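You operate a simulated robot arm through the tools that you are given. There is no shell and no other tool. Be economical: measure what you need, move in short steps, check, and stop when the job is done.

You are at the controls of a simulated robot arm. One attempt, no reset.

TASK
Brush the grit off the air box and close it up, vent at half.
Fine: hand brush back where it lay; drain cock and inspection door shut. What is to be rubbed or washed off counts as gone when no trace of it is left.

Only the result counts: the job must be done as asked and must still hold three seconds after the hand-in. Knocking over, shifting, dropping, spilling or breaking anything else fails it.

THE ROBOT
A 7-joint arm with a two-finger parallel gripper, fixed in place. Base frame: the origin is at the foot of the arm, x ahead of it, y to its left, z up. Lengths are in mm, angles in degrees, forces in N, time in s.
With the tool pointing down near the work surface it reaches from about 480 to 920 mm from the base axis. Its first joint turns from -115.0 to 115.0 degrees. Payload 3.91 kg.
The tool frame sits at the grasp point between the pads (the TCP): z along the fingers, y along the line on which they close. The tips reach 30 mm beyond it. The gripper opens to 110 mm. The fingers are 20 mm wide and 10 mm thick; the gripper's body (48 by 112 mm) begins 55 mm behind the TCP.
Orientation is told as [roll, pitch, yaw] about the base's x, y, z axes, in that order, counted from this pose: with the fingers straight down and closing along the base's y, the tool's x points along the base's -x, its y along +y and its z along -z.

THE INTERFACE
- The arm moves only by the tool send_rows. Its argument "moves" is a list of rows, each an object (a shift or turn left out is 0, a gripper value left out holds the last) with "translation": the shift along the tool's x, y, z in units of 40 mm (1.0 is 40 mm), a list of three; "angular": the turn, a rotation vector about the tool's x, y, z in units of 4 degrees (1.0 is 4 degrees), a list of three; "claw": the opening, from 0 (shut) to 1 (fully open). In form: [{"translation": [dx, dy, dz], "angular": [wx, wy, wz], "claw": claw}, ...]. A call has 1 to 10 rows; each row shifts and turns the commanded pose from where the row before left it, along the tool's axes as they then stand. A call with a number of a shift or a turn outside -1 to 1 is refused whole. Each row takes 0.2 s and may step no farther than 50 mm and 8.6 degrees from the row before; otherwise, or with a gripper value out of range, the whole call is refused. A pose out of reach is approached as far as the arm can. The call stops where the force on the tool passes 70 N (or 10 N more than at its start, if that is more) or the arm is blocked; 0.2 s more then pass. The fingers move at their own pace (about 153 mm/s each) and stop on an object; they squeeze with about 30 N. The grip force told is the motor's: it shows also when the fingers shut on nothing. Time passes only in rows, and 0.2 s behind the last, so rows that do not move let the fingers close. It gives the time, the measured TCP pose, the force on the tool (base axes), the opening and the grip force at its end, in the units of the frame above (readings bear some noise), with the torque about the TCP (base axes, N m) and any sound that the robot's microphone picked up.
- Cameras (640 x 400 px; columns grow to the right, rows downward): "scene" is fixed at [49.8, -648.1, 1258.9]; the picture's right is [0.69, -0.72, 0.00], its down [-0.30, -0.29, -0.91] and it looks along [0.65, 0.63, -0.42] (base axes); focal length 314 px, centre (320, 200). "wrist" rides on the gripper at [72, 17, -103] in the tool frame; the picture's right is [-0.23, 0.97, 0.00], its down [-0.76, -0.18, -0.62] and it looks along [-0.61, -0.14, 0.78] (tool axes); focal length 222 px, centre (320, 200). There is no depth. A picture from a camera that has moved, and an enlarged one, comes with that camera's place and axes in the base frame and with its lens.
- get_image(camera): a new picture of that camera. It takes no simulated time.
- raise_lower(by): slides the trunk up (or, below 0, down) by that many mm; the arm rides with it, the base frame stays. It gives what a move gives, with no picture.
- inspect(camera, box): a new picture of the part [left, top, right, bottom] of that camera's present view, enlarged. It takes no simulated time.
- hand_in(): hands the job in; it is judged then, once.

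Go step by step. Nothing tells you positions but the pictures and the camera data: compare them with the known pose of the tool, close in by small moves and look again before you grip or let go. The budget is 120 turns and 76 pictures, counting those below and the enlarged ones. Unless the task says otherwise, let go and move clear before handing in, and close with one line.

The tools are called as name(argument=value, ...) on one line, values as JSON. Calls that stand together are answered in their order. send_rows: Moves the arm, as the interface text tells. Its arguments: {"type":"object","properties":{"moves":{"type":"array"}},"required":["moves"]} The other tools are called the same way: raise_lower (by) slides the trunk up or down; get_image (camera) takes a picture; inspect (camera, box) takes an enlarged picture of a part of a camera's view; hand_in () hands the job in.

At the start:

```text
t: 0.0
ee_pos: [646.5, 162.1, 1068.5]
tcp_rot: [0.2, -0.1, 0.0]
wrist_force: [-0.1, 0.1, -0.3]
torque: [-0.01, 0.0, 0.02]
finger_gap: 109.9
grip_force: 0.1
trunk travel left (down, up): [-600.0, 390.0]
```

scene: 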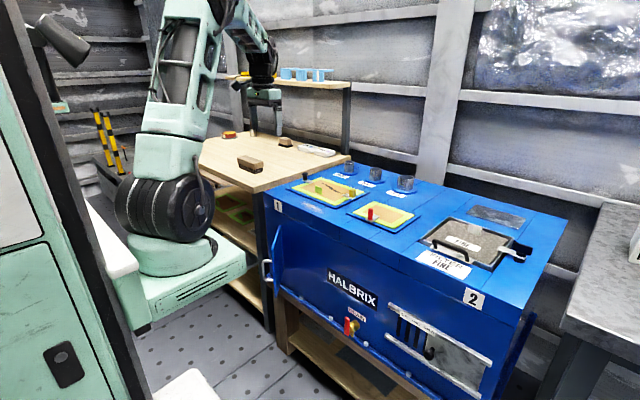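
wrist: 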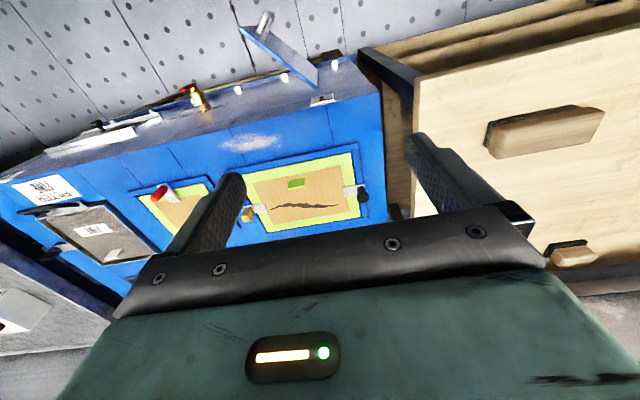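

I see a blue machine (air box) with hatches, a lever/valve on the front, a bench with brushes. I'll look closer first.

inspect(camera="scene", box=[260, 150, 420, 250])

inspect(camera="scene", box=[390, 190, 550, 290])

inspect(camera="scene", box=[320, 260, 520, 400])

inspect(camera="scene", box=[200, 110, 360, 210])

inspect(camera="wrist", box=[0, 40, 400, 290])

```text
4.00 times, centred on (340, 200) of scene
camera zoom: at [49.8, -648.1, 1258.9], right [0.69, -0.72, 0.0], down [-0.3, -0.29, -0.91], along [0.65, 0.63, -0.42], focal length 1254 px, centre (240, 200)
```

zoom: 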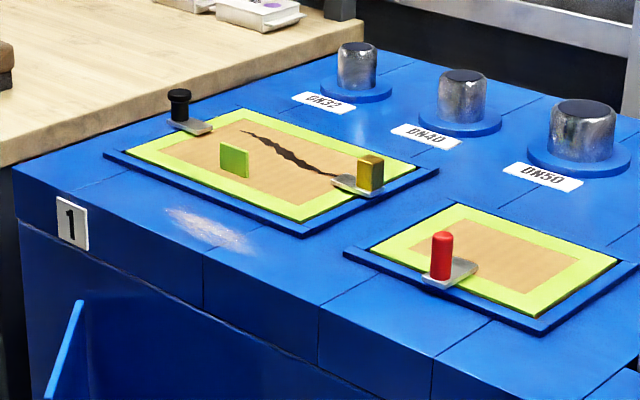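

```text
4.00 times, centred on (470, 240) of scene
camera zoom: at [49.8, -648.1, 1258.9], right [0.69, -0.72, 0.0], down [-0.3, -0.29, -0.91], along [0.65, 0.63, -0.42], focal length 1254 px, centre (-280, 40)
```

zoom: 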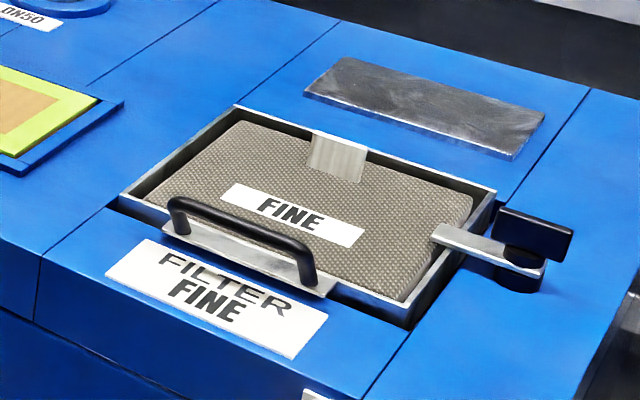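

```text
2.86 times, centred on (420, 330) of scene
camera zoom: at [49.8, -648.1, 1258.9], right [0.69, -0.72, 0.0], down [-0.3, -0.29, -0.91], along [0.65, 0.63, -0.42], focal length 896 px, centre (34, -171)
```

zoom: 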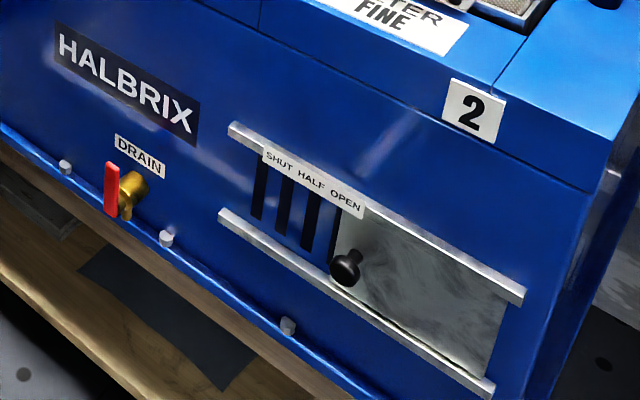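

```text
4.00 times, centred on (280, 160) of scene
camera zoom: at [49.8, -648.1, 1258.9], right [0.69, -0.72, 0.0], down [-0.3, -0.29, -0.91], along [0.65, 0.63, -0.42], focal length 1254 px, centre (480, 360)
```

zoom: 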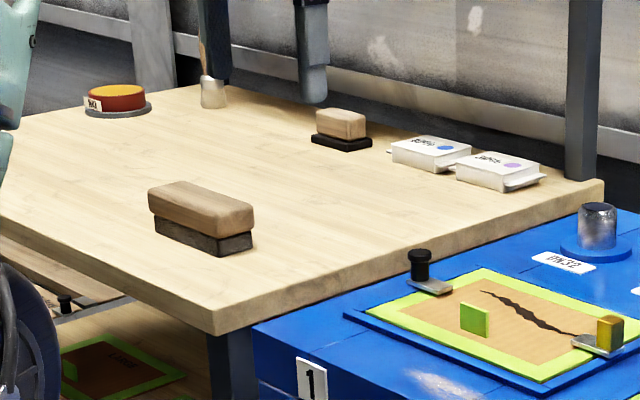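

```text
1.60 times, centred on (200, 165) of wrist
camera zoom: at [574.3, 179.9, 1171.9], right [0.23, 0.97, 0.0], down [0.76, -0.18, 0.62], along [0.61, -0.14, -0.78], focal length 355 px, centre (512, 256)
```

zoom: 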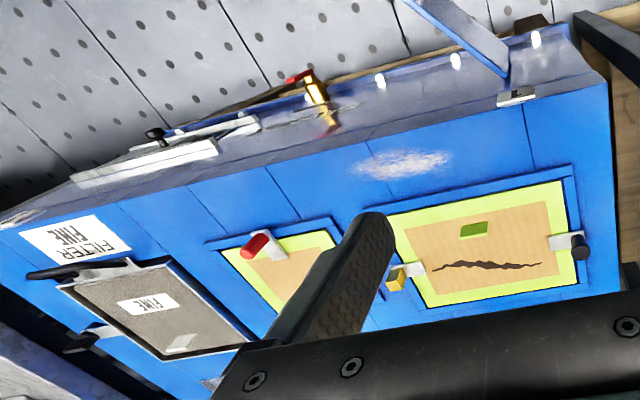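

The grit patch sits on the machine's top at about (704, 28, 800). Next I'll zoom in on the door, cock and brush candidates.

inspect(camera="scene", box=[240, 210, 320, 310])

inspect(camera="scene", box=[330, 300, 394, 340])

inspect(camera="wrist", box=[460, 80, 640, 280])

inspect(camera="wrist", box=[130, 0, 390, 160])

```text
4.00 times, centred on (280, 260) of scene
camera zoom: at [49.8, -648.1, 1258.9], right [0.69, -0.72, 0.0], down [-0.3, -0.29, -0.91], along [0.65, 0.63, -0.42], focal length 1254 px, centre (480, -40)
```

zoom: 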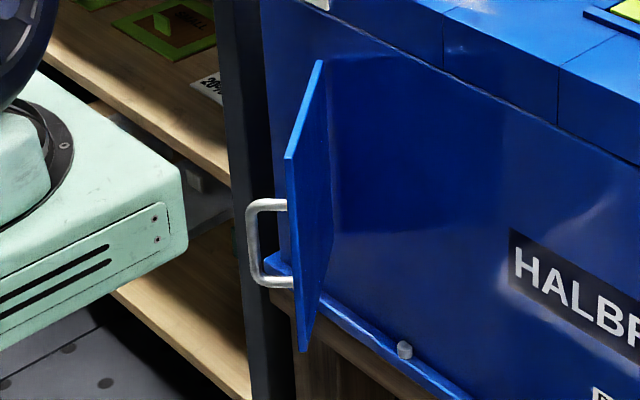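

```text
10.00 times, centred on (362, 320) of scene
camera zoom: at [49.8, -648.1, 1258.9], right [0.69, -0.72, 0.0], down [-0.3, -0.29, -0.91], along [0.65, 0.63, -0.42], focal length 3136 px, centre (-100, -1000)
```

zoom: 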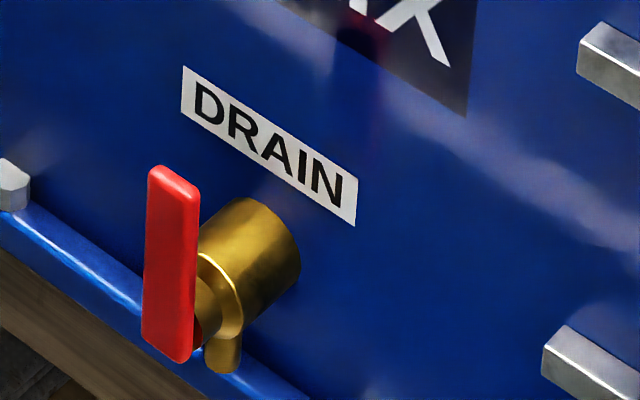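

```text
2.00 times, centred on (550, 180) of wrist
camera zoom: at [574.3, 179.9, 1171.9], right [0.23, 0.97, 0.0], down [0.76, -0.18, 0.62], along [0.61, -0.14, -0.78], focal length 444 px, centre (-140, 240)
```

zoom: 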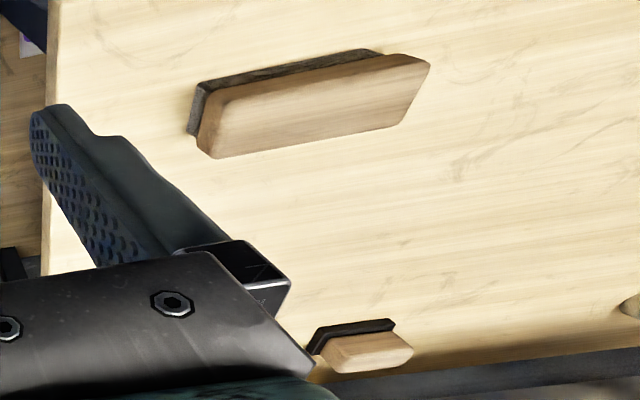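

```text
2.46 times, centred on (260, 80) of wrist
camera zoom: at [574.3, 179.9, 1171.9], right [0.23, 0.97, 0.0], down [0.76, -0.18, 0.62], along [0.61, -0.14, -0.78], focal length 547 px, centre (468, 495)
```

zoom: 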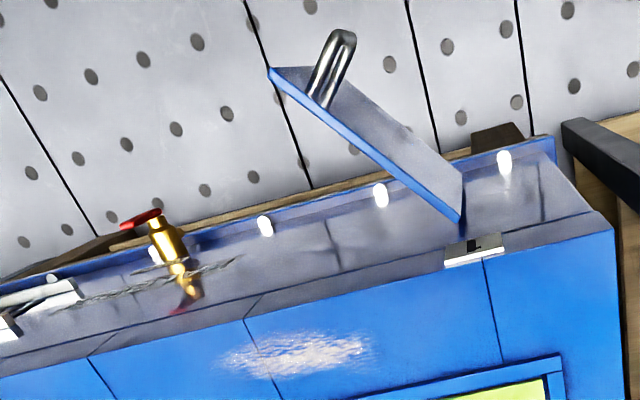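

The large brush on the bench is at about (800, 508, 815), and the small block is far out of reach. I'll move over the large brush and look at it.

send_rows(moves=[{"translation": [-0.3, 1, 0.1]}, {"translation": [-0.3, 1, 0.1]}, {"translation": [-0.3, 1, 0.1]}, {"translation": [-0.3, 1, 0.1]}, {"translation": [-0.3, 1, 0.1]}, {"translation": [-0.3, 1, 0.1]}, {"translation": [-0.3, 1, 0.1]}, {"translation": [-0.3, 1, 0.1]}])

get_image(camera="wrist")

get_image(camera="scene")

```text
t: 1.8
ee_pos: [689.1, 395.2, 1016.2]
tcp_rot: [0.1, 0.0, -0.1]
wrist_force: [0.9, -0.7, 0.5]
torque: [0.03, 0.01, 0.0]
finger_gap: 110.0
grip_force: 0.1
out of reach, approached as far as the arm can: row 6, 7, 8
trunk travel left (down, up): [-600.0, 390.0]
```

```text
64 pictures are left
camera wrist: at [616.0, 414.1, 1119.3], right [0.23, 0.97, 0.0], down [0.76, -0.18, 0.62], along [0.61, -0.14, -0.78], focal length 222 px, centre (320, 200)
```

wrist: 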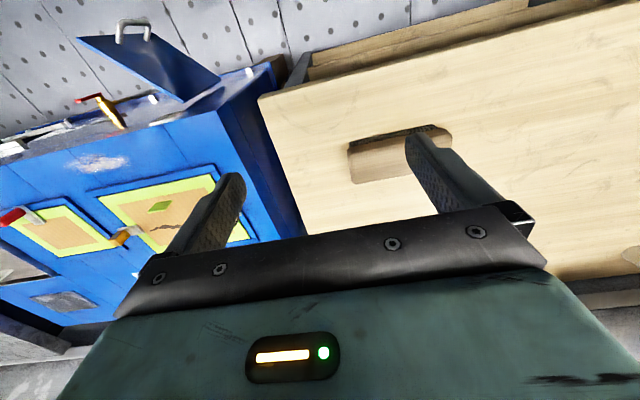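

```text
63 pictures are left
```

scene: 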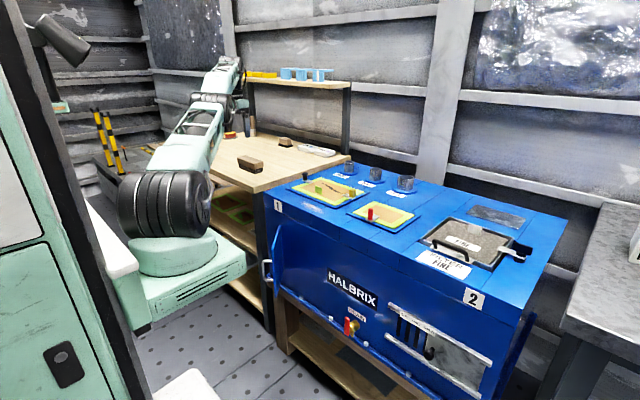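

The brush is about 146 mm long along y, centred near (797, 497). The arm only stretches to about 794 mm at this height, so I'll descend and turn the gripper 90° so it closes across the brush.

send_rows(moves=[{"translation": [0.3, -0.6, 0.2], "angular": [0, 0, -1]}, {"translation": [0.2, -0.6, 0.2], "angular": [0, 0, -1]}, {"translation": [0, 0, 0.2], "angular": [0, 0, -1]}, {"translation": [0, 0, 0.2], "angular": [0, 0, -1]}, {"translation": [0, 0, 0.2], "angular": [0, 0, -1]}, {"translation": [0, 0, 0.2], "angular": [0, 0, -1]}, {"translation": [0, 0, 0.2], "angular": [0, 0, -1]}, {"translation": [0, 0, 0.2], "angular": [0, 0, -1]}, {"translation": [0, 0, 0.2], "angular": [0, 0, -1]}, {"translation": [0, 0, 0.2], "angular": [0, 0, -1]}])

send_rows(moves=[{"angular": [0, 0, -1]}, {"angular": [0, 0, -1]}, {"angular": [0, 0, -1]}, {"angular": [0, 0, -1]}, {"angular": [0, 0, -1]}, {"angular": [0, 0, -1]}, {"angular": [0, 0, -1]}, {"angular": [0, 0, -1]}, {"angular": [0, 0, -1]}, {"angular": [0, 0, -1]}])

```text
t: 4.0
ee_pos: [710.8, 390.8, 953.5]
tcp_rot: [0.0, 0.0, 40.0]
wrist_force: [-0.1, -0.1, -0.5]
torque: [-0.02, 0.02, -0.02]
finger_gap: 109.9
grip_force: 0.0
out of reach, approached as far as the arm can: row 1, 2, 4, 6, 8, 10
trunk travel left (down, up): [-600.0, 390.0]
```

```text
t: 6.2
ee_pos: [712.3, 390.1, 952.3]
tcp_rot: [0.0, -0.1, 80.1]
wrist_force: [0.0, 0.6, 0.4]
torque: [0.0, 0.0, 0.0]
finger_gap: 109.8
grip_force: 0.2
trunk travel left (down, up): [-600.0, 390.0]
```

I'll finish the yaw, raise the trunk for more reach and then come down.

raise_lower(by=200)

send_rows(moves=[{"translation": [0, 0, 1], "angular": [0, 0, -1]}, {"translation": [0, 0, 1], "angular": [0, 0, -1]}, {"translation": [0, 0, 1], "angular": [0, 0, -0.5]}, {"translation": [0, 0, 1]}, {"translation": [0, 0, 1]}, {"translation": [0, 0, 1]}])

get_image(camera="wrist")

```text
t: 8.4
ee_pos: [712.2, 390.4, 1153.2]
tcp_rot: [-0.1, 0.1, 80.1]
wrist_force: [0.1, 0.4, 0.3]
torque: [-0.03, -0.02, 0.01]
finger_gap: 110.1
grip_force: 0.2
trunk travel left (down, up): [-800.0, 190.0]
```

```text
t: 9.8
ee_pos: [716.5, 393.8, 916.0]
tcp_rot: [0.0, -0.1, 90.0]
wrist_force: [-0.1, 0.8, 0.7]
torque: [-0.01, -0.02, 0.01]
finger_gap: 110.1
grip_force: 0.0
out of reach, approached as far as the arm can: row 1, 3, 6
trunk travel left (down, up): [-800.0, 190.0]
```

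```text
62 pictures are left
camera wrist: at [699.5, 322.5, 1019.1], right [-0.97, 0.23, 0.0], down [0.18, 0.76, 0.62], along [0.14, 0.61, -0.78], focal length 222 px, centre (320, 200)
```

wrist: 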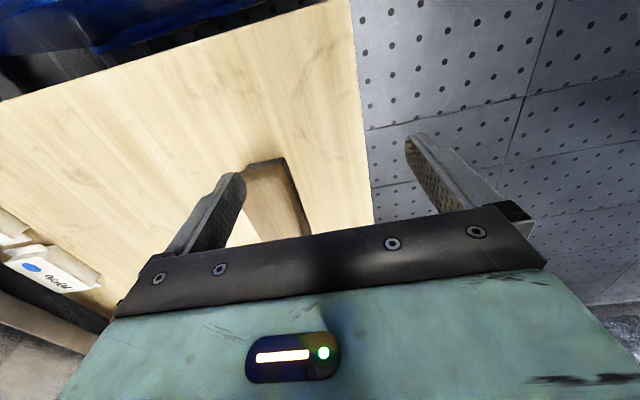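

The brush now reads x ≈ 757–800, y from 418 to about 565. I'll move toward (778, 440, 880).

send_rows(moves=[{"translation": [-0.2, -0.5, 0.3]}, {"translation": [-0.3, -0.5, 0.3]}, {"translation": [-0.3, -0.5, 0.3]}])

get_image(camera="wrist")

get_image(camera="scene")

```text
t: 10.6
ee_pos: [724.7, 383.1, 896.2]
tcp_rot: [-0.1, -0.1, 89.9]
wrist_force: [0.4, -0.4, 0.2]
torque: [0.01, 0.02, -0.01]
finger_gap: 110.0
grip_force: 0.1
out of reach, approached as far as the arm can: row 1, 2, 3
trunk travel left (down, up): [-800.0, 190.0]
```

```text
61 pictures are left
camera wrist: at [708.3, 311.4, 998.9], right [-0.97, 0.23, 0.0], down [0.18, 0.76, 0.62], along [0.14, 0.61, -0.78], focal length 222 px, centre (320, 200)
```

wrist: 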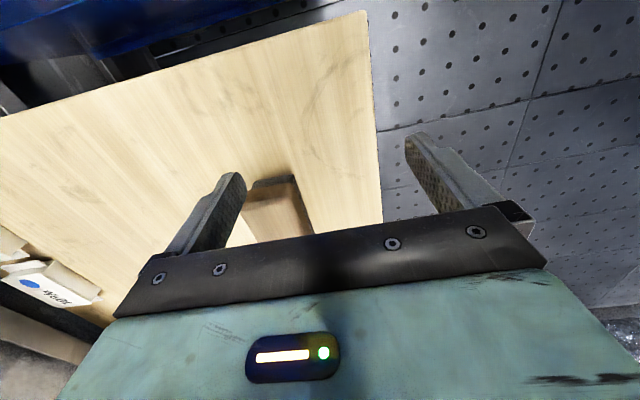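

```text
60 pictures are left
```

scene: 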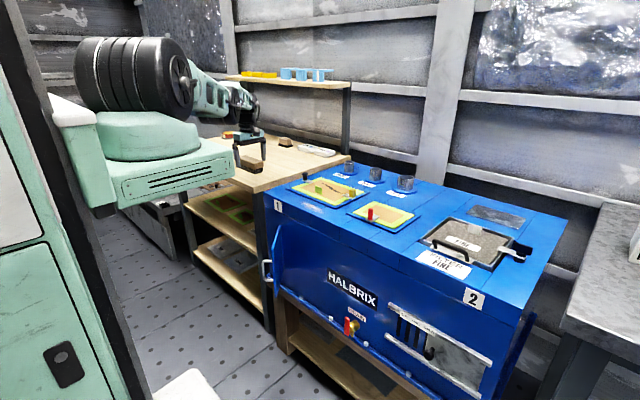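

The arm saturates at about 820 mm radius, which may be the posture. I'll retract, lower the trunk partway and extend again.

send_rows(moves=[{"translation": [0.4, 0.7, -0.8]}, {"translation": [0.4, 0.7, -0.8]}, {"translation": [0, 0, -1]}, {"translation": [0, 0, -1]}])

raise_lower(by=-150)

send_rows(moves=[{"translation": [0, -0.5, 0]}, {"translation": [0, -0.5, 0]}, {"translation": [0, -0.5, 0]}, {"translation": [0, -0.5, 0]}])

```text
t: 11.6
ee_pos: [715.7, 402.1, 1032.8]
tcp_rot: [0.1, 0.1, 90.0]
wrist_force: [-0.1, 0.0, 0.7]
torque: [0.01, -0.01, 0.02]
finger_gap: 110.1
grip_force: 0.0
out of reach, approached as far as the arm can: row 1, 2
trunk travel left (down, up): [-800.0, 190.0]
```

```text
t: 13.3
ee_pos: [716.9, 402.7, 882.7]
tcp_rot: [0.2, 0.0, 90.1]
wrist_force: [-1.1, -0.1, -0.4]
torque: [0.02, -0.01, -0.01]
finger_gap: 109.9
grip_force: 0.0
trunk travel left (down, up): [-650.0, 340.0]
```

```text
t: 14.3
ee_pos: [746.7, 372.7, 881.4]
tcp_rot: [0.1, 0.1, 89.9]
wrist_force: [-0.5, -0.3, -0.7]
torque: [0.01, 0.01, 0.01]
finger_gap: 110.2
grip_force: 0.0
out of reach, approached as far as the arm can: row 1, 2, 3, 4
trunk travel left (down, up): [-650.0, 340.0]
```

Tool-down reach tops out near 835 mm. I'll tilt the fingers outward toward +y, about the closing axis so the pads stay parallel to the brush sides.

send_rows(moves=[{"angular": [0, -1, 0]}, {"angular": [0, -1, 0]}, {"angular": [0, -1, 0]}, {"angular": [0, -1, 0]}, {"angular": [0, -1, 0]}, {"angular": [0, -1, 0]}, {"angular": [0, -1, 0]}, {"angular": [0, -1, 0]}, {"angular": [0, -1, 0]}, {"angular": [0, -1, 0]}])

get_image(camera="wrist")

inspect(camera="scene", box=[200, 80, 360, 180])

```text
t: 16.5
ee_pos: [809.8, 424.3, 880.4]
tcp_rot: [0.3, -39.9, 89.9]
wrist_force: [0.5, 0.6, 1.0]
torque: [-0.01, -0.01, -0.03]
finger_gap: 110.1
grip_force: 0.2
out of reach, approached as far as the arm can: row 1, 2, 3, 4, 5, 6, 7, 8, 9, 10
trunk travel left (down, up): [-650.0, 340.0]
```

```text
59 pictures are left
camera wrist: at [793.4, 303.5, 913.4], right [-0.97, 0.17, 0.15], down [0.18, 0.18, 0.97], along [0.14, 0.97, -0.21], focal length 222 px, centre (320, 200)
```

wrist: 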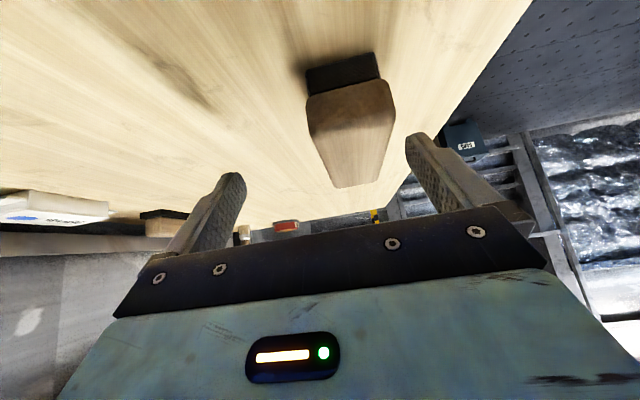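

```text
4.00 times, centred on (280, 130) of scene
camera zoom: at [49.8, -648.1, 1258.9], right [0.69, -0.72, 0.0], down [-0.3, -0.29, -0.91], along [0.65, 0.63, -0.42], focal length 1254 px, centre (480, 480)
```

zoom: 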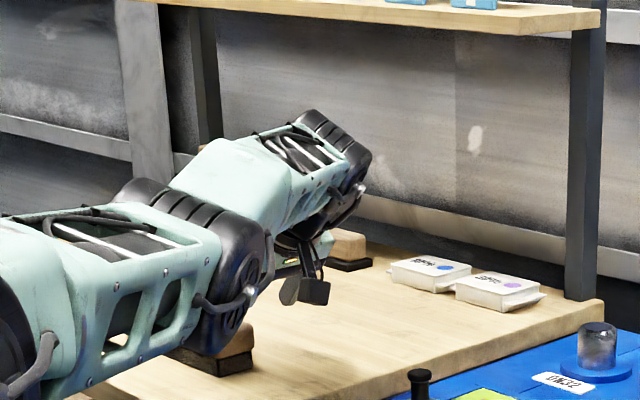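

The tilted reach is about 914 mm, which is enough. I'll zoom on the brush to measure its height and edges.

inspect(camera="wrist", box=[260, 30, 440, 220])

```text
2.11 times, centred on (350, 125) of wrist
camera zoom: at [793.4, 303.5, 913.4], right [-0.97, 0.17, 0.15], down [0.18, 0.18, 0.97], along [0.14, 0.97, -0.21], focal length 468 px, centre (257, 358)
```

zoom: 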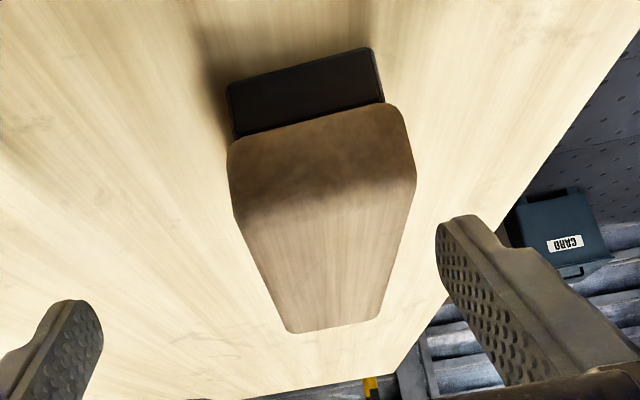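

The brush wood spans x 760–812, y 430–565 and z 815–847. I'll centre on x = 785 first.

send_rows(moves=[{"translation": [0, 0.62, 0]}, {"translation": [0, 0, 0]}])

```text
t: 17.1
ee_pos: [802.6, 434.0, 880.1]
tcp_rot: [0.3, -40.0, 89.9]
wrist_force: [0.0, -0.1, -0.2]
torque: [0.03, 0.01, 0.02]
finger_gap: 109.9
grip_force: 0.1
out of reach, approached as far as the arm can: row 1
trunk travel left (down, up): [-650.0, 340.0]
```

send_rows(moves=[{"translation": [0, 0.5, 0]}, {"translation": [0.2, 0, 0.3]}, {"translation": [0.2, 0, 0.3]}])

```text
t: 17.9
ee_pos: [793.3, 449.1, 849.2]
tcp_rot: [0.1, -40.0, 89.8]
wrist_force: [-0.3, 0.1, -1.6]
torque: [-0.02, 0.05, -0.02]
finger_gap: 110.1
grip_force: 0.1
out of reach, approached as far as the arm can: row 1
trunk travel left (down, up): [-650.0, 340.0]
```

send_rows(moves=[{"translation": [-0.1, 0.1, 0.28]}, {"translation": [-0.09, 0.1, 0.27]}])

get_image(camera="wrist")

```text
t: 18.5
ee_pos: [779.9, 463.8, 838.7]
tcp_rot: [0.2, -39.9, 89.9]
wrist_force: [-0.5, -0.5, 0.7]
torque: [0.01, 0.0, -0.02]
finger_gap: 110.0
grip_force: 0.1
out of reach, approached as far as the arm can: row 1, 2
trunk travel left (down, up): [-650.0, 340.0]
```

```text
56 pictures are left
camera wrist: at [763.4, 342.3, 871.0], right [-0.97, 0.17, 0.15], down [0.18, 0.18, 0.97], along [0.14, 0.97, -0.21], focal length 222 px, centre (320, 200)
```

wrist: 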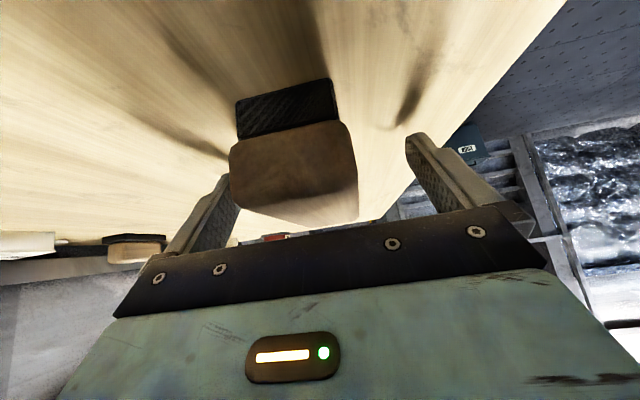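

send_rows(moves=[{"translation": [0.1, -0.12, 0.0]}, {"translation": [0, 0, 0]}])

```text
t: 19.1
ee_pos: [781.5, 459.0, 838.1]
tcp_rot: [0.1, -39.9, 89.9]
wrist_force: [0.5, -0.3, -0.3]
torque: [0.01, -0.03, 0.04]
finger_gap: 110.1
grip_force: 0.1
trunk travel left (down, up): [-650.0, 340.0]
```

send_rows(moves=[{"translation": [-0.05, -0.11, 0.14]}, {"translation": [0, 0, 0]}])

```text
t: 19.7
ee_pos: [783.4, 459.7, 836.3]
tcp_rot: [0.2, -39.9, 89.8]
wrist_force: [-0.3, 0.2, -0.3]
torque: [-0.01, -0.01, -0.04]
finger_gap: 110.2
grip_force: 0.0
out of reach, approached as far as the arm can: row 1
trunk travel left (down, up): [-650.0, 340.0]
```

To grip closer to the brush's centre I'll drop the trunk 80 mm, after first raising the tool by the same amount.

send_rows(moves=[{"translation": [-0.64, 0, -0.77]}, {"translation": [-0.64, 0, -0.77]}, {"translation": [0, 0, 0]}])

raise_lower(by=-80)

```text
t: 20.5
ee_pos: [784.8, 459.4, 917.4]
tcp_rot: [0.3, -40.0, 89.9]
wrist_force: [-0.6, 0.3, 0.3]
torque: [0.01, 0.01, -0.03]
finger_gap: 109.9
grip_force: 0.0
trunk travel left (down, up): [-650.0, 340.0]
```

```text
t: 21.7
ee_pos: [784.8, 458.9, 836.1]
tcp_rot: [0.4, -40.0, 89.9]
wrist_force: [-0.2, 0.5, 0.5]
torque: [0.01, -0.03, 0.03]
finger_gap: 110.2
grip_force: 0.0
trunk travel left (down, up): [-570.0, 420.0]
```

send_rows(moves=[{"translation": [-0.21, -0.02, 0.24]}, {"translation": [-0.21, 0, 0.24]}, {"translation": [0, 0, 0]}])

```text
t: 22.5
ee_pos: [777.1, 473.0, 833.3]
tcp_rot: [0.3, -39.9, 89.9]
wrist_force: [1.1, 0.3, 0.0]
torque: [-0.02, -0.05, 0.0]
finger_gap: 110.0
grip_force: 0.1
out of reach, approached as far as the arm can: row 1, 2
trunk travel left (down, up): [-570.0, 420.0]
```

send_rows(moves=[{"translation": [0.35, 0.0, -0.29]}, {"translation": [0, 0, 0]}])

```text
t: 23.1
ee_pos: [786.1, 459.3, 833.9]
tcp_rot: [0.2, -39.9, 89.9]
wrist_force: [-0.4, -0.6, 0.3]
torque: [0.02, -0.03, 0.02]
finger_gap: 109.8
grip_force: 0.0
out of reach, approached as far as the arm can: row 1
trunk travel left (down, up): [-570.0, 420.0]
```

I'll grip here, centred across the brush at y 459.

send_rows(moves=[{"claw": 0}, {"claw": 0}, {"claw": 0}, {"claw": 0}])

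get_image(camera="wrist")

```text
t: 24.1
ee_pos: [784.5, 459.9, 834.0]
tcp_rot: [0.3, -39.9, 89.9]
wrist_force: [0.7, -0.8, -0.6]
torque: [0.07, -0.03, -0.02]
finger_gap: 51.9
grip_force: 29.8
trunk travel left (down, up): [-570.0, 420.0]
```

```text
55 pictures are left
camera wrist: at [768.6, 338.3, 866.1], right [-0.97, 0.17, 0.15], down [0.18, 0.19, 0.97], along [0.14, 0.97, -0.21], focal length 222 px, centre (320, 200)
```

wrist: 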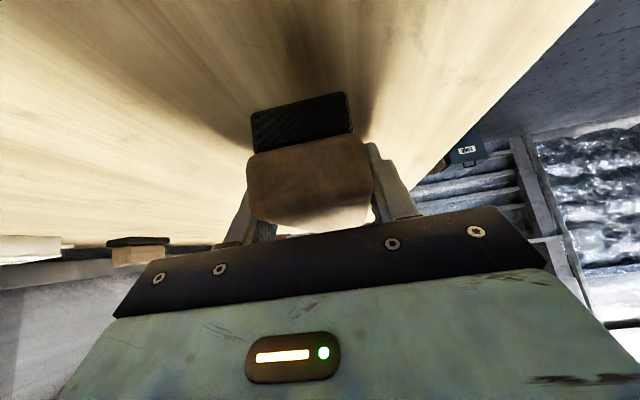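

Gripped at 52 mm; the return pose is (784.5, 459.9, 834.0). Now I'll lift gently and check.

send_rows(moves=[{"translation": [-0.16, 0, -0.19]}, {"translation": [-0.32, 0, -0.39]}, {"translation": [-0.64, 0, -0.77]}, {"translation": [-0.64, 0, -0.77]}, {"translation": [0, 0, 0]}])

get_image(camera="wrist")

get_image(camera="scene")

```text
t: 25.3
ee_pos: [781.5, 453.2, 942.0]
tcp_rot: [0.3, -39.8, 89.9]
wrist_force: [-0.3, -0.9, -1.0]
torque: [-0.02, 0.01, -0.01]
finger_gap: 51.6
grip_force: 30.3
out of reach, approached as far as the arm can: row 4
trunk travel left (down, up): [-570.0, 420.0]
```

```text
54 pictures are left
camera wrist: at [764.2, 332.9, 975.3], right [-0.97, 0.17, 0.15], down [0.18, 0.19, 0.97], along [0.14, 0.97, -0.21], focal length 222 px, centre (320, 200)
```

wrist: 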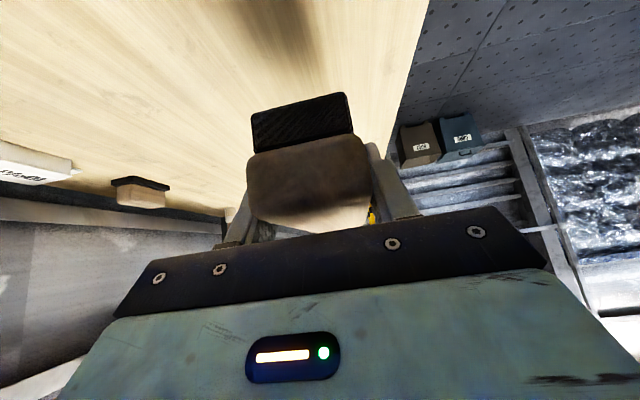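

```text
53 pictures are left
```

scene: 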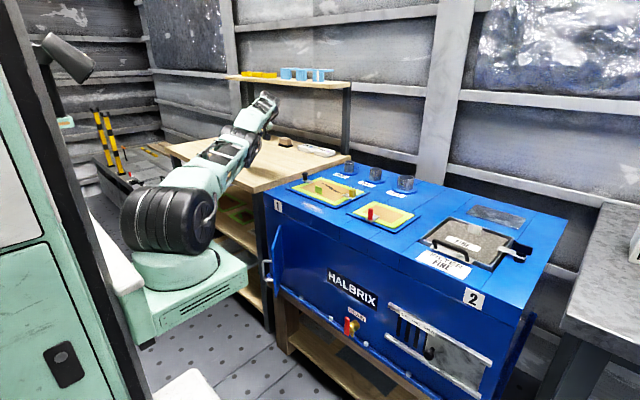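

The brush held without slipping. The grit lies at x ≈ 685–725, y ≈ −40…80 on a top at z ≈ 798, so I'll carry the brush over it.

send_rows(moves=[{"translation": [0.78, 0.17, -0.57]}, {"translation": [0.78, 0.17, -0.57]}, {"translation": [0.78, 0.17, -0.57]}, {"translation": [0.78, 0.17, -0.57]}, {"translation": [0.78, 0.17, -0.57]}, {"translation": [0.78, 0.17, -0.57]}])

send_rows(moves=[{"translation": [0.78, 0.17, -0.57]}, {"translation": [0.78, 0.17, -0.57]}, {"translation": [0.78, 0.17, -0.57]}, {"translation": [0.78, 0.17, -0.57]}, {"translation": [0.78, 0.17, -0.57]}, {"translation": [0.78, 0.17, -0.57]}, {}])

get_image(camera="scene")

get_image(camera="wrist")

```text
t: 26.7
ee_pos: [869.6, 299.8, 950.7]
tcp_rot: [0.5, -39.8, 89.8]
wrist_force: [1.1, 0.5, -1.7]
torque: [-0.06, 0.02, -0.01]
finger_gap: 51.8
grip_force: 29.8
out of reach, approached as far as the arm can: row 1, 2, 3, 4, 5, 6
trunk travel left (down, up): [-570.0, 420.0]
```

```text
t: 28.3
ee_pos: [925.7, 95.1, 954.6]
tcp_rot: [0.4, -39.9, 89.9]
wrist_force: [-0.2, 0.3, -1.7]
torque: [-0.07, 0.04, 0.01]
finger_gap: 51.9
grip_force: 30.3
out of reach, approached as far as the arm can: row 1, 2, 3, 4, 5, 6
trunk travel left (down, up): [-570.0, 420.0]
```

```text
52 pictures are left
```

scene: 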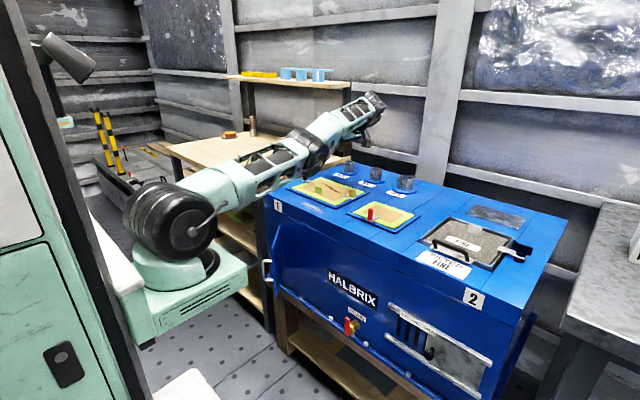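

```text
51 pictures are left
camera wrist: at [909.9, -26.1, 986.2], right [-0.97, 0.17, 0.15], down [0.18, 0.19, 0.97], along [0.14, 0.97, -0.21], focal length 222 px, centre (320, 200)
```

wrist: 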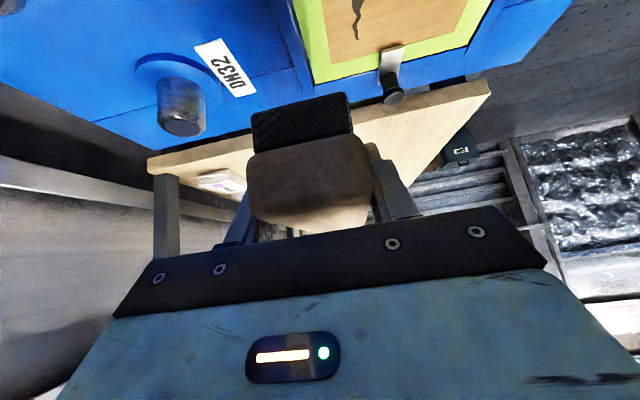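

The arm slid outward along its reach limit instead of retracting, and it now sits at (926, 95, 955). I'll pull straight back in −x and see how it responds.

send_rows(moves=[{"translation": [0, 1, 0]}, {"translation": [0, 1, 0]}, {"translation": [0, 1, 0]}])

```text
t: 29.1
ee_pos: [922.5, 103.5, 968.5]
tcp_rot: [0.3, -39.9, 89.9]
wrist_force: [-0.2, 0.0, -2.1]
torque: [-0.02, 0.01, -0.05]
finger_gap: 51.7
grip_force: 30.0
out of reach, approached as far as the arm can: row 1, 2, 3
trunk travel left (down, up): [-570.0, 420.0]
```

send_rows(moves=[{"translation": [-0.5, 0.6, -0.6]}, {"translation": [-0.5, 0.6, -0.6]}, {"translation": [-0.5, 0.6, -0.6]}, {"translation": [-0.5, 0.6, -0.6]}, {"translation": [-0.5, 0.6, -0.6]}])

get_image(camera="scene")

```text
t: 30.3
ee_pos: [863.6, 114.7, 1145.4]
tcp_rot: [0.4, -39.9, 89.9]
wrist_force: [0.3, -1.5, -2.5]
torque: [-0.01, 0.02, 0.0]
finger_gap: 51.9
grip_force: 30.0
out of reach, approached as far as the arm can: row 1, 2, 3, 4, 5
trunk travel left (down, up): [-570.0, 420.0]
```

```text
50 pictures are left
```

scene: 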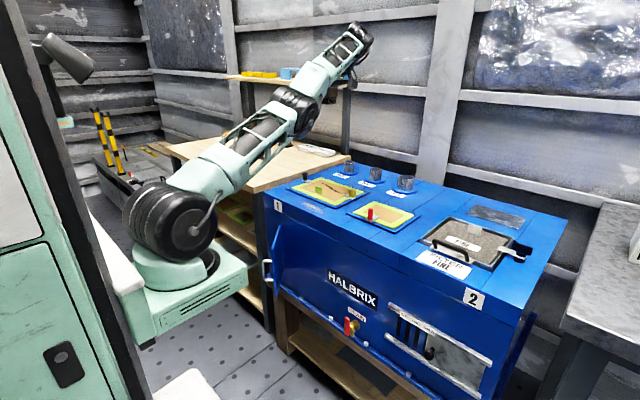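

The arm is straight and singular. I'll try small inward steps so the solver can bend the elbow.

send_rows(moves=[{"translation": [0, 0.05, 0]}, {"translation": [0, 0.08, 0]}, {"translation": [0, 0.1, 0]}, {"translation": [0, 0.15, 0]}, {"translation": [0, 0.2, 0]}, {"translation": [0, 0.3, 0]}, {"translation": [0, 0.4, 0]}, {"translation": [0, 0.5, 0]}])

```text
t: 32.1
ee_pos: [848.2, 124.7, 1173.3]
tcp_rot: [0.4, -39.8, 89.8]
wrist_force: [-0.1, -0.2, -2.0]
torque: [-0.04, 0.0, 0.02]
finger_gap: 51.7
grip_force: 30.0
out of reach, approached as far as the arm can: row 2, 3, 4, 5, 6, 7, 8
trunk travel left (down, up): [-570.0, 420.0]
```

Still stuck, so maybe a wrist joint limit goes with this orientation. With plenty of air around, I'll rotate the tool back toward vertical and watch the flags.

send_rows(moves=[{"angular": [0, 1, 0]}, {"angular": [0, 1, 0]}, {"angular": [0, 1, 0]}, {"angular": [0, 1, 0]}, {"angular": [0, 1, 0]}, {"angular": [0, 1, 0]}, {"angular": [0, 1, 0]}, {"angular": [0, 1, 0]}, {"angular": [0, 1, 0]}, {"angular": [0, 1, 0]}])

send_rows(moves=[{"translation": [0, 0.5, 0.3]}, {"translation": [0, 0.5, 0.3]}, {"translation": [0, 0.5, 0.3]}])

inspect(camera="scene", box=[100, 0, 420, 280])

```text
t: 34.3
ee_pos: [806.3, 109.6, 1152.4]
tcp_rot: [0.2, -3.9, 90.1]
wrist_force: [0.1, 0.4, -1.2]
torque: [-0.04, 0.02, 0.04]
finger_gap: 52.1
grip_force: 30.4
out of reach, approached as far as the arm can: row 2, 3, 4, 5, 6, 7, 9, 10
trunk travel left (down, up): [-570.0, 420.0]
```

```text
t: 35.1
ee_pos: [745.6, 109.6, 1116.8]
tcp_rot: [0.1, -3.9, 90.0]
wrist_force: [-0.2, -0.5, -2.3]
torque: [0.01, 0.05, 0.04]
finger_gap: 51.7
grip_force: 30.1
trunk travel left (down, up): [-570.0, 420.0]
```

```text
1.43 times, centred on (260, 140) of scene
camera zoom: at [49.8, -648.1, 1258.9], right [0.69, -0.72, 0.0], down [-0.3, -0.29, -0.91], along [0.65, 0.63, -0.42], focal length 448 px, centre (406, 286)
```

zoom: 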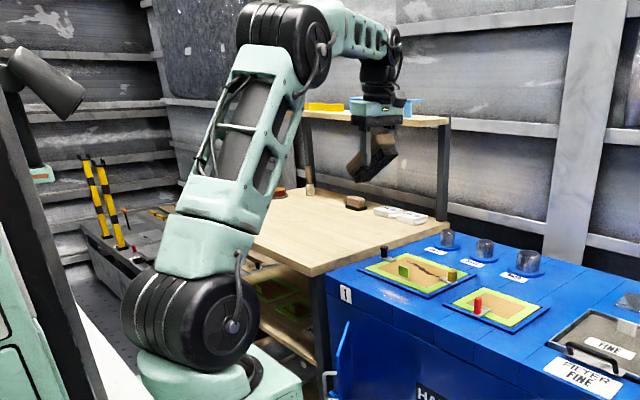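

The elbow is bent again and normal motion is back. I'll re-tilt so the brush is level and approach above the grit.

send_rows(moves=[{"translation": [0, 0.3, 0], "angular": [0, -1, 0]}, {"translation": [0, 0.3, 0], "angular": [0, -1, 0]}, {"translation": [0, 0.3, 0], "angular": [0, -1, 0]}, {"angular": [0, -1, 0]}, {"angular": [0, -1, 0]}, {"angular": [0, -1, 0]}, {"angular": [0, -1, 0]}, {"angular": [0, -1, 0]}, {"angular": [0, -1, 0]}])

send_rows(moves=[{"translation": [0.9, 0.1, 0]}, {"translation": [0.9, 0, 0]}, {"translation": [0.9, 0, 0]}, {"translation": [0.8, 0, 0.3]}, {}])

get_image(camera="scene")

```text
t: 37.1
ee_pos: [709.6, 111.1, 1115.6]
tcp_rot: [0.4, -40.0, 90.0]
wrist_force: [-0.4, -0.1, -0.8]
torque: [-0.08, -0.03, -0.01]
finger_gap: 51.6
grip_force: 29.9
trunk travel left (down, up): [-570.0, 420.0]
```

```text
t: 38.3
ee_pos: [706.4, 9.0, 1016.1]
tcp_rot: [0.1, -39.9, 90.0]
wrist_force: [-0.2, 0.2, -2.1]
torque: [-0.03, 0.0, 0.02]
finger_gap: 52.0
grip_force: 30.3
trunk travel left (down, up): [-570.0, 420.0]
```

```text
48 pictures are left
```

scene: 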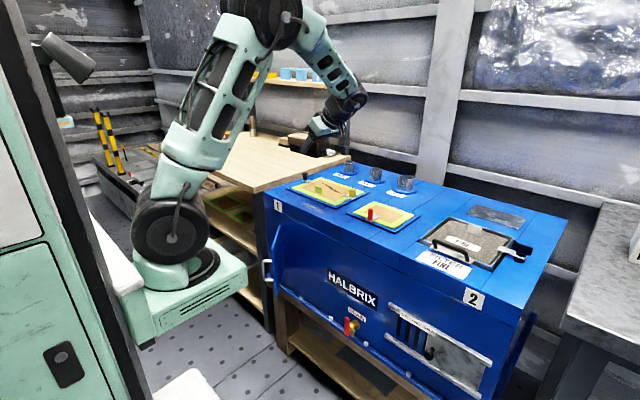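

send_rows(moves=[{"translation": [0.7, 0.04, 0.69]}, {"translation": [0.7, 0.04, 0.69]}, {"translation": [0.7, 0.04, 0.69]}, {"translation": [0.7, 0.04, 0.69]}, {}])

inspect(camera="scene", box=[250, 130, 410, 230])

```text
t: 39.5
ee_pos: [698.8, -2.1, 860.0]
tcp_rot: [0.1, -39.9, 89.9]
wrist_force: [0.7, -0.1, -1.7]
torque: [-0.07, 0.0, 0.02]
finger_gap: 51.9
grip_force: 29.8
trunk travel left (down, up): [-570.0, 420.0]
```

```text
4.00 times, centred on (330, 180) of scene
camera zoom: at [49.8, -648.1, 1258.9], right [0.69, -0.72, 0.0], down [-0.3, -0.29, -0.91], along [0.65, 0.63, -0.42], focal length 1254 px, centre (280, 280)
```

zoom: 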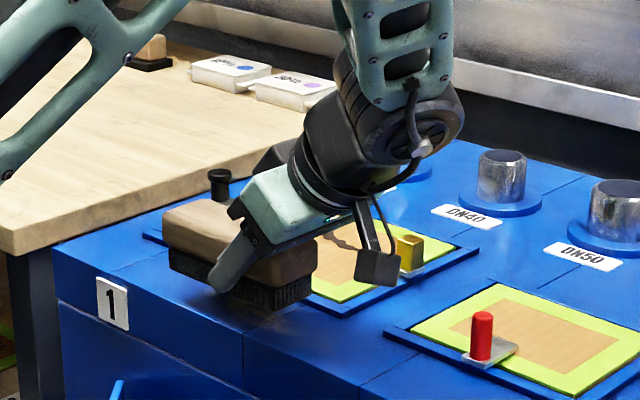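

The brush is level over the grit. I'll descend in small steps to contact.

send_rows(moves=[{"translation": [0.16, 0, 0.19]}, {"translation": [0.08, 0, 0.097]}, {}])

send_rows(moves=[{"translation": [0.064, 0, 0.077]}, {}])

```text
t: 40.3
ee_pos: [698.9, -2.2, 845.7]
tcp_rot: [0.3, -39.9, 89.9]
wrist_force: [-0.3, 1.0, -1.6]
torque: [-0.05, 0.02, 0.0]
finger_gap: 51.9
grip_force: 29.9
trunk travel left (down, up): [-570.0, 420.0]
```

```text
t: 40.9
ee_pos: [699.2, -3.2, 842.1]
tcp_rot: [0.2, -39.9, 89.9]
wrist_force: [0.8, 0.3, -1.6]
torque: [-0.03, 0.02, 0.0]
finger_gap: 51.7
grip_force: 30.0
trunk travel left (down, up): [-570.0, 420.0]
```

send_rows(moves=[{"translation": [0.032, 0, 0.039]}, {}])

send_rows(moves=[{"translation": [0.032, 0, 0.039]}, {}])

send_rows(moves=[{"translation": [0.032, 0, 0.039]}, {}])

```text
t: 41.5
ee_pos: [699.4, -2.7, 840.7]
tcp_rot: [0.3, -39.9, 89.9]
wrist_force: [0.2, 0.4, -1.9]
torque: [-0.06, -0.02, 0.01]
finger_gap: 51.8
grip_force: 30.0
trunk travel left (down, up): [-570.0, 420.0]
```

```text
t: 42.1
ee_pos: [699.6, -4.0, 838.8]
tcp_rot: [0.3, -40.0, 89.9]
wrist_force: [-0.4, 0.0, -1.5]
torque: [-0.01, 0.01, 0.0]
finger_gap: 51.9
grip_force: 30.1
trunk travel left (down, up): [-570.0, 420.0]
```

```text
t: 42.7
ee_pos: [698.4, -2.1, 836.5]
tcp_rot: [0.2, -39.9, 89.9]
wrist_force: [0.2, 0.3, -2.7]
torque: [-0.04, -0.02, -0.02]
finger_gap: 51.8
grip_force: 29.8
trunk travel left (down, up): [-570.0, 420.0]
```

send_rows(moves=[{"translation": [0.032, 0, 0.039]}, {}])

send_rows(moves=[{"translation": [0.032, 0, 0.039]}, {}])

inspect(camera="scene", box=[270, 160, 350, 220])

```text
t: 43.3
ee_pos: [699.0, -3.0, 833.7]
tcp_rot: [0.2, -39.9, 89.9]
wrist_force: [-0.3, -0.6, -1.3]
torque: [0.02, 0.01, 0.0]
finger_gap: 51.9
grip_force: 30.1
trunk travel left (down, up): [-570.0, 420.0]
```

```text
t: 43.9
ee_pos: [697.8, -2.4, 833.1]
tcp_rot: [0.1, -39.9, 90.0]
wrist_force: [-0.9, -1.7, 14.4]
torque: [0.19, -0.32, 0.05]
finger_gap: 52.0
grip_force: 29.4
trunk travel left (down, up): [-570.0, 420.0]
```

```text
6.67 times, centred on (310, 190) of scene
camera zoom: at [49.8, -648.1, 1258.9], right [0.69, -0.72, 0.0], down [-0.3, -0.29, -0.91], along [0.65, 0.63, -0.42], focal length 2091 px, centre (387, 267)
```

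zoom: 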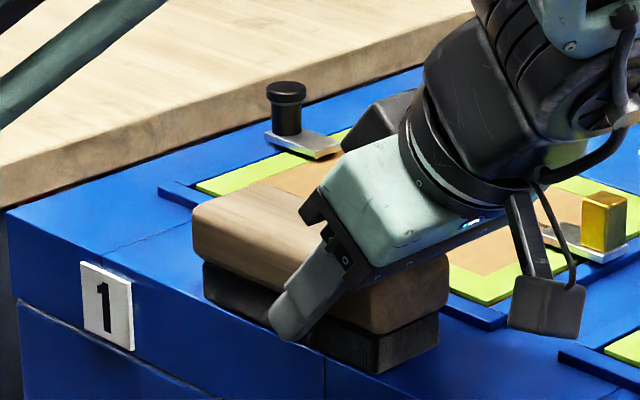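

Contact at about 14 N with the top at z ≈ 794. Now short strokes across x.

send_rows(moves=[{"translation": [0, 0.3, 0]}, {"translation": [0, 0.3, 0]}, {"translation": [0, -0.3, 0]}, {"translation": [0, -0.3, 0]}, {"translation": [0, -0.3, 0]}, {"translation": [0, -0.15, 0]}, {"translation": [0, 0.3, 0]}, {"translation": [0, 0.15, 0]}, {}])

inspect(camera="scene", box=[270, 160, 350, 220])

```text
t: 45.9
ee_pos: [699.7, -3.9, 832.1]
tcp_rot: [0.0, -39.9, 90.0]
wrist_force: [10.3, 0.6, 27.1]
torque: [-0.09, -0.18, 0.01]
finger_gap: 51.8
grip_force: 30.0
trunk travel left (down, up): [-570.0, 420.0]
```

```text
6.67 times, centred on (310, 190) of scene
camera zoom: at [49.8, -648.1, 1258.9], right [0.69, -0.72, 0.0], down [-0.3, -0.29, -0.91], along [0.65, 0.63, -0.42], focal length 2091 px, centre (387, 267)
```

zoom: 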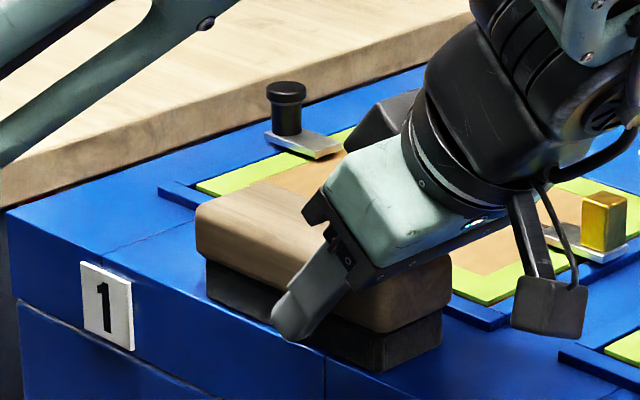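

send_rows(moves=[{"translation": [0.377, 0, -0.33]}, {"translation": [0.385, 0, -0.32]}, {"translation": [-0.385, 0, 0.32]}, {"translation": [-0.385, 0, 0.32]}, {"translation": [-0.385, 0, 0.32]}, {"translation": [-0.385, 0, 0.32]}, {"translation": [0.385, 0, -0.32]}, {"translation": [0.385, 0, -0.32]}, {}])

send_rows(moves=[{"translation": [-0.16, 0, -0.193]}, {"translation": [-0.64, 0, -0.77]}, {"translation": [-0.64, 0, -0.77]}, {"translation": [-0.64, 0, -0.77]}, {}])

inspect(camera="scene", box=[260, 150, 380, 225])

```text
t: 47.9
ee_pos: [697.9, -3.5, 832.3]
tcp_rot: [0.3, -40.0, 89.9]
wrist_force: [0.3, 0.2, -1.0]
torque: [-0.06, -0.01, -0.02]
finger_gap: 51.3
grip_force: 29.9
trunk travel left (down, up): [-570.0, 420.0]
```

```text
t: 49.1
ee_pos: [699.5, -4.1, 963.9]
tcp_rot: [0.3, -39.9, 89.9]
wrist_force: [-0.1, -0.4, -1.8]
torque: [-0.04, 0.0, 0.0]
finger_gap: 51.6
grip_force: 29.7
trunk travel left (down, up): [-570.0, 420.0]
```

```text
5.33 times, centred on (320, 188) of scene
camera zoom: at [49.8, -648.1, 1258.9], right [0.69, -0.72, 0.0], down [-0.3, -0.29, -0.91], along [0.65, 0.63, -0.42], focal length 1673 px, centre (320, 267)
```

zoom: 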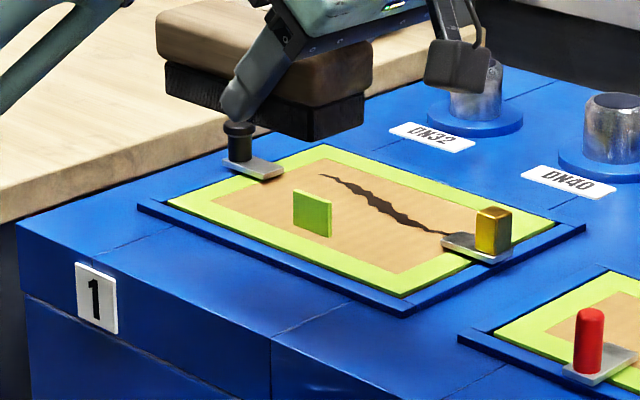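

The grit looks gone. I'll check closely for traces and check the brush's seating in the grip.

inspect(camera="scene", box=[285, 190, 341, 225])

get_image(camera="wrist")

inspect(camera="scene", box=[270, 200, 500, 345])

```text
11.43 times, centred on (313, 208) of scene
camera zoom: at [49.8, -648.1, 1258.9], right [0.69, -0.72, 0.0], down [-0.3, -0.29, -0.91], along [0.65, 0.63, -0.42], focal length 3584 px, centre (400, 114)
```

zoom: 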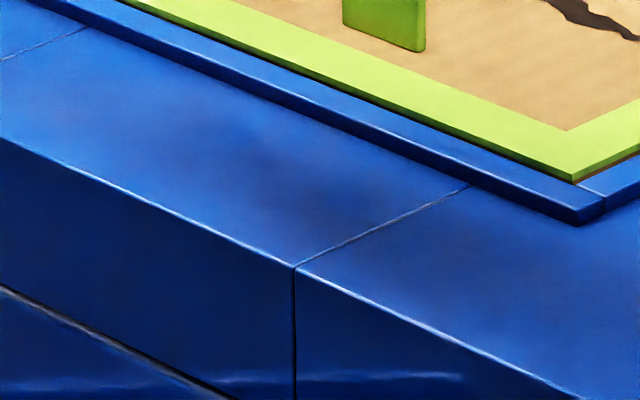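

```text
42 pictures are left
camera wrist: at [682.5, -124.0, 995.9], right [-0.97, 0.17, 0.15], down [0.18, 0.18, 0.97], along [0.14, 0.97, -0.21], focal length 222 px, centre (320, 200)
```

wrist: 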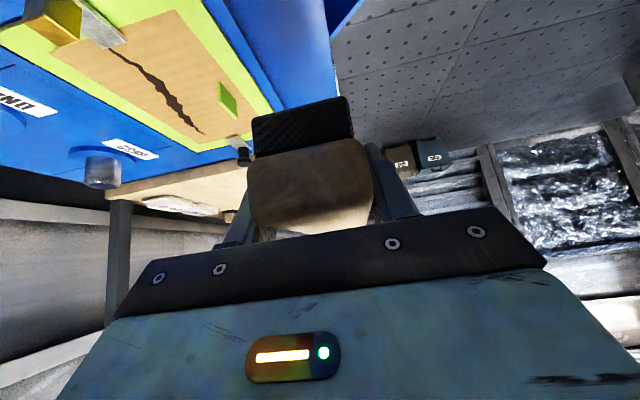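

```text
2.76 times, centred on (385, 272) of scene
camera zoom: at [49.8, -648.1, 1258.9], right [0.69, -0.72, 0.0], down [-0.3, -0.29, -0.91], along [0.65, 0.63, -0.42], focal length 865 px, centre (141, 0)
```

zoom: 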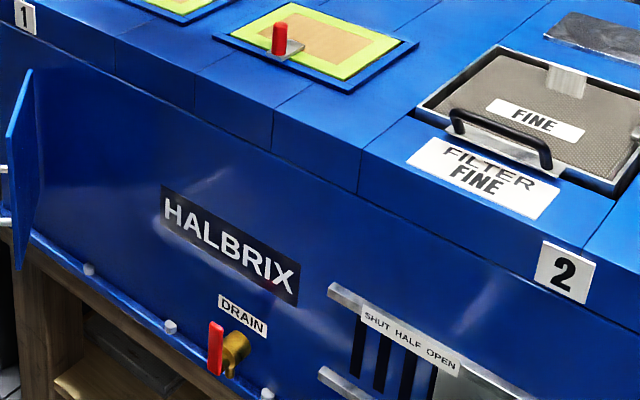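

The grit is gone and the brush sits unchanged in the grip. With a better elbow posture now, I'll carry it back over its place.

send_rows(moves=[{"translation": [-0.71, -0.18, 0.66]}, {"translation": [-0.71, -0.18, 0.66]}, {"translation": [-0.71, -0.18, 0.66]}, {"translation": [-0.71, -0.18, 0.66]}, {"translation": [-0.71, -0.18, 0.66]}, {"translation": [-0.71, -0.18, 0.66]}])

send_rows(moves=[{"translation": [-0.71, -0.18, 0.66]}, {"translation": [-0.71, -0.18, 0.66]}, {"translation": [-0.71, -0.18, 0.66]}, {"translation": [-0.71, -0.18, 0.66]}, {"translation": [-0.71, -0.18, 0.66]}, {}])

```text
t: 50.5
ee_pos: [743.0, 226.4, 950.2]
tcp_rot: [0.3, -39.8, 89.9]
wrist_force: [-0.1, -0.6, -1.3]
torque: [-0.02, 0.01, 0.02]
finger_gap: 51.6
grip_force: 29.9
trunk travel left (down, up): [-570.0, 420.0]
```

```text
t: 51.9
ee_pos: [776.7, 423.2, 940.6]
tcp_rot: [0.3, -39.7, 89.9]
wrist_force: [1.0, 0.1, -1.7]
torque: [-0.04, 0.0, 0.03]
finger_gap: 51.7
grip_force: 30.3
trunk travel left (down, up): [-570.0, 420.0]
```

send_rows(moves=[{"translation": [0.19, -0.065, 0.71]}, {"translation": [0.19, -0.065, 0.71]}, {"translation": [0.19, -0.065, 0.71]}, {}])

get_image(camera="scene")

```text
t: 52.9
ee_pos: [785.5, 460.8, 859.5]
tcp_rot: [0.3, -39.9, 89.9]
wrist_force: [0.0, 0.5, -1.4]
torque: [-0.07, -0.01, 0.04]
finger_gap: 51.6
grip_force: 29.8
trunk travel left (down, up): [-570.0, 420.0]
```

```text
40 pictures are left
```

scene: 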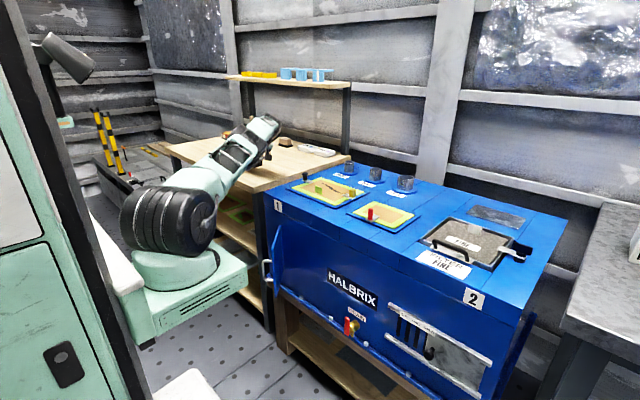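

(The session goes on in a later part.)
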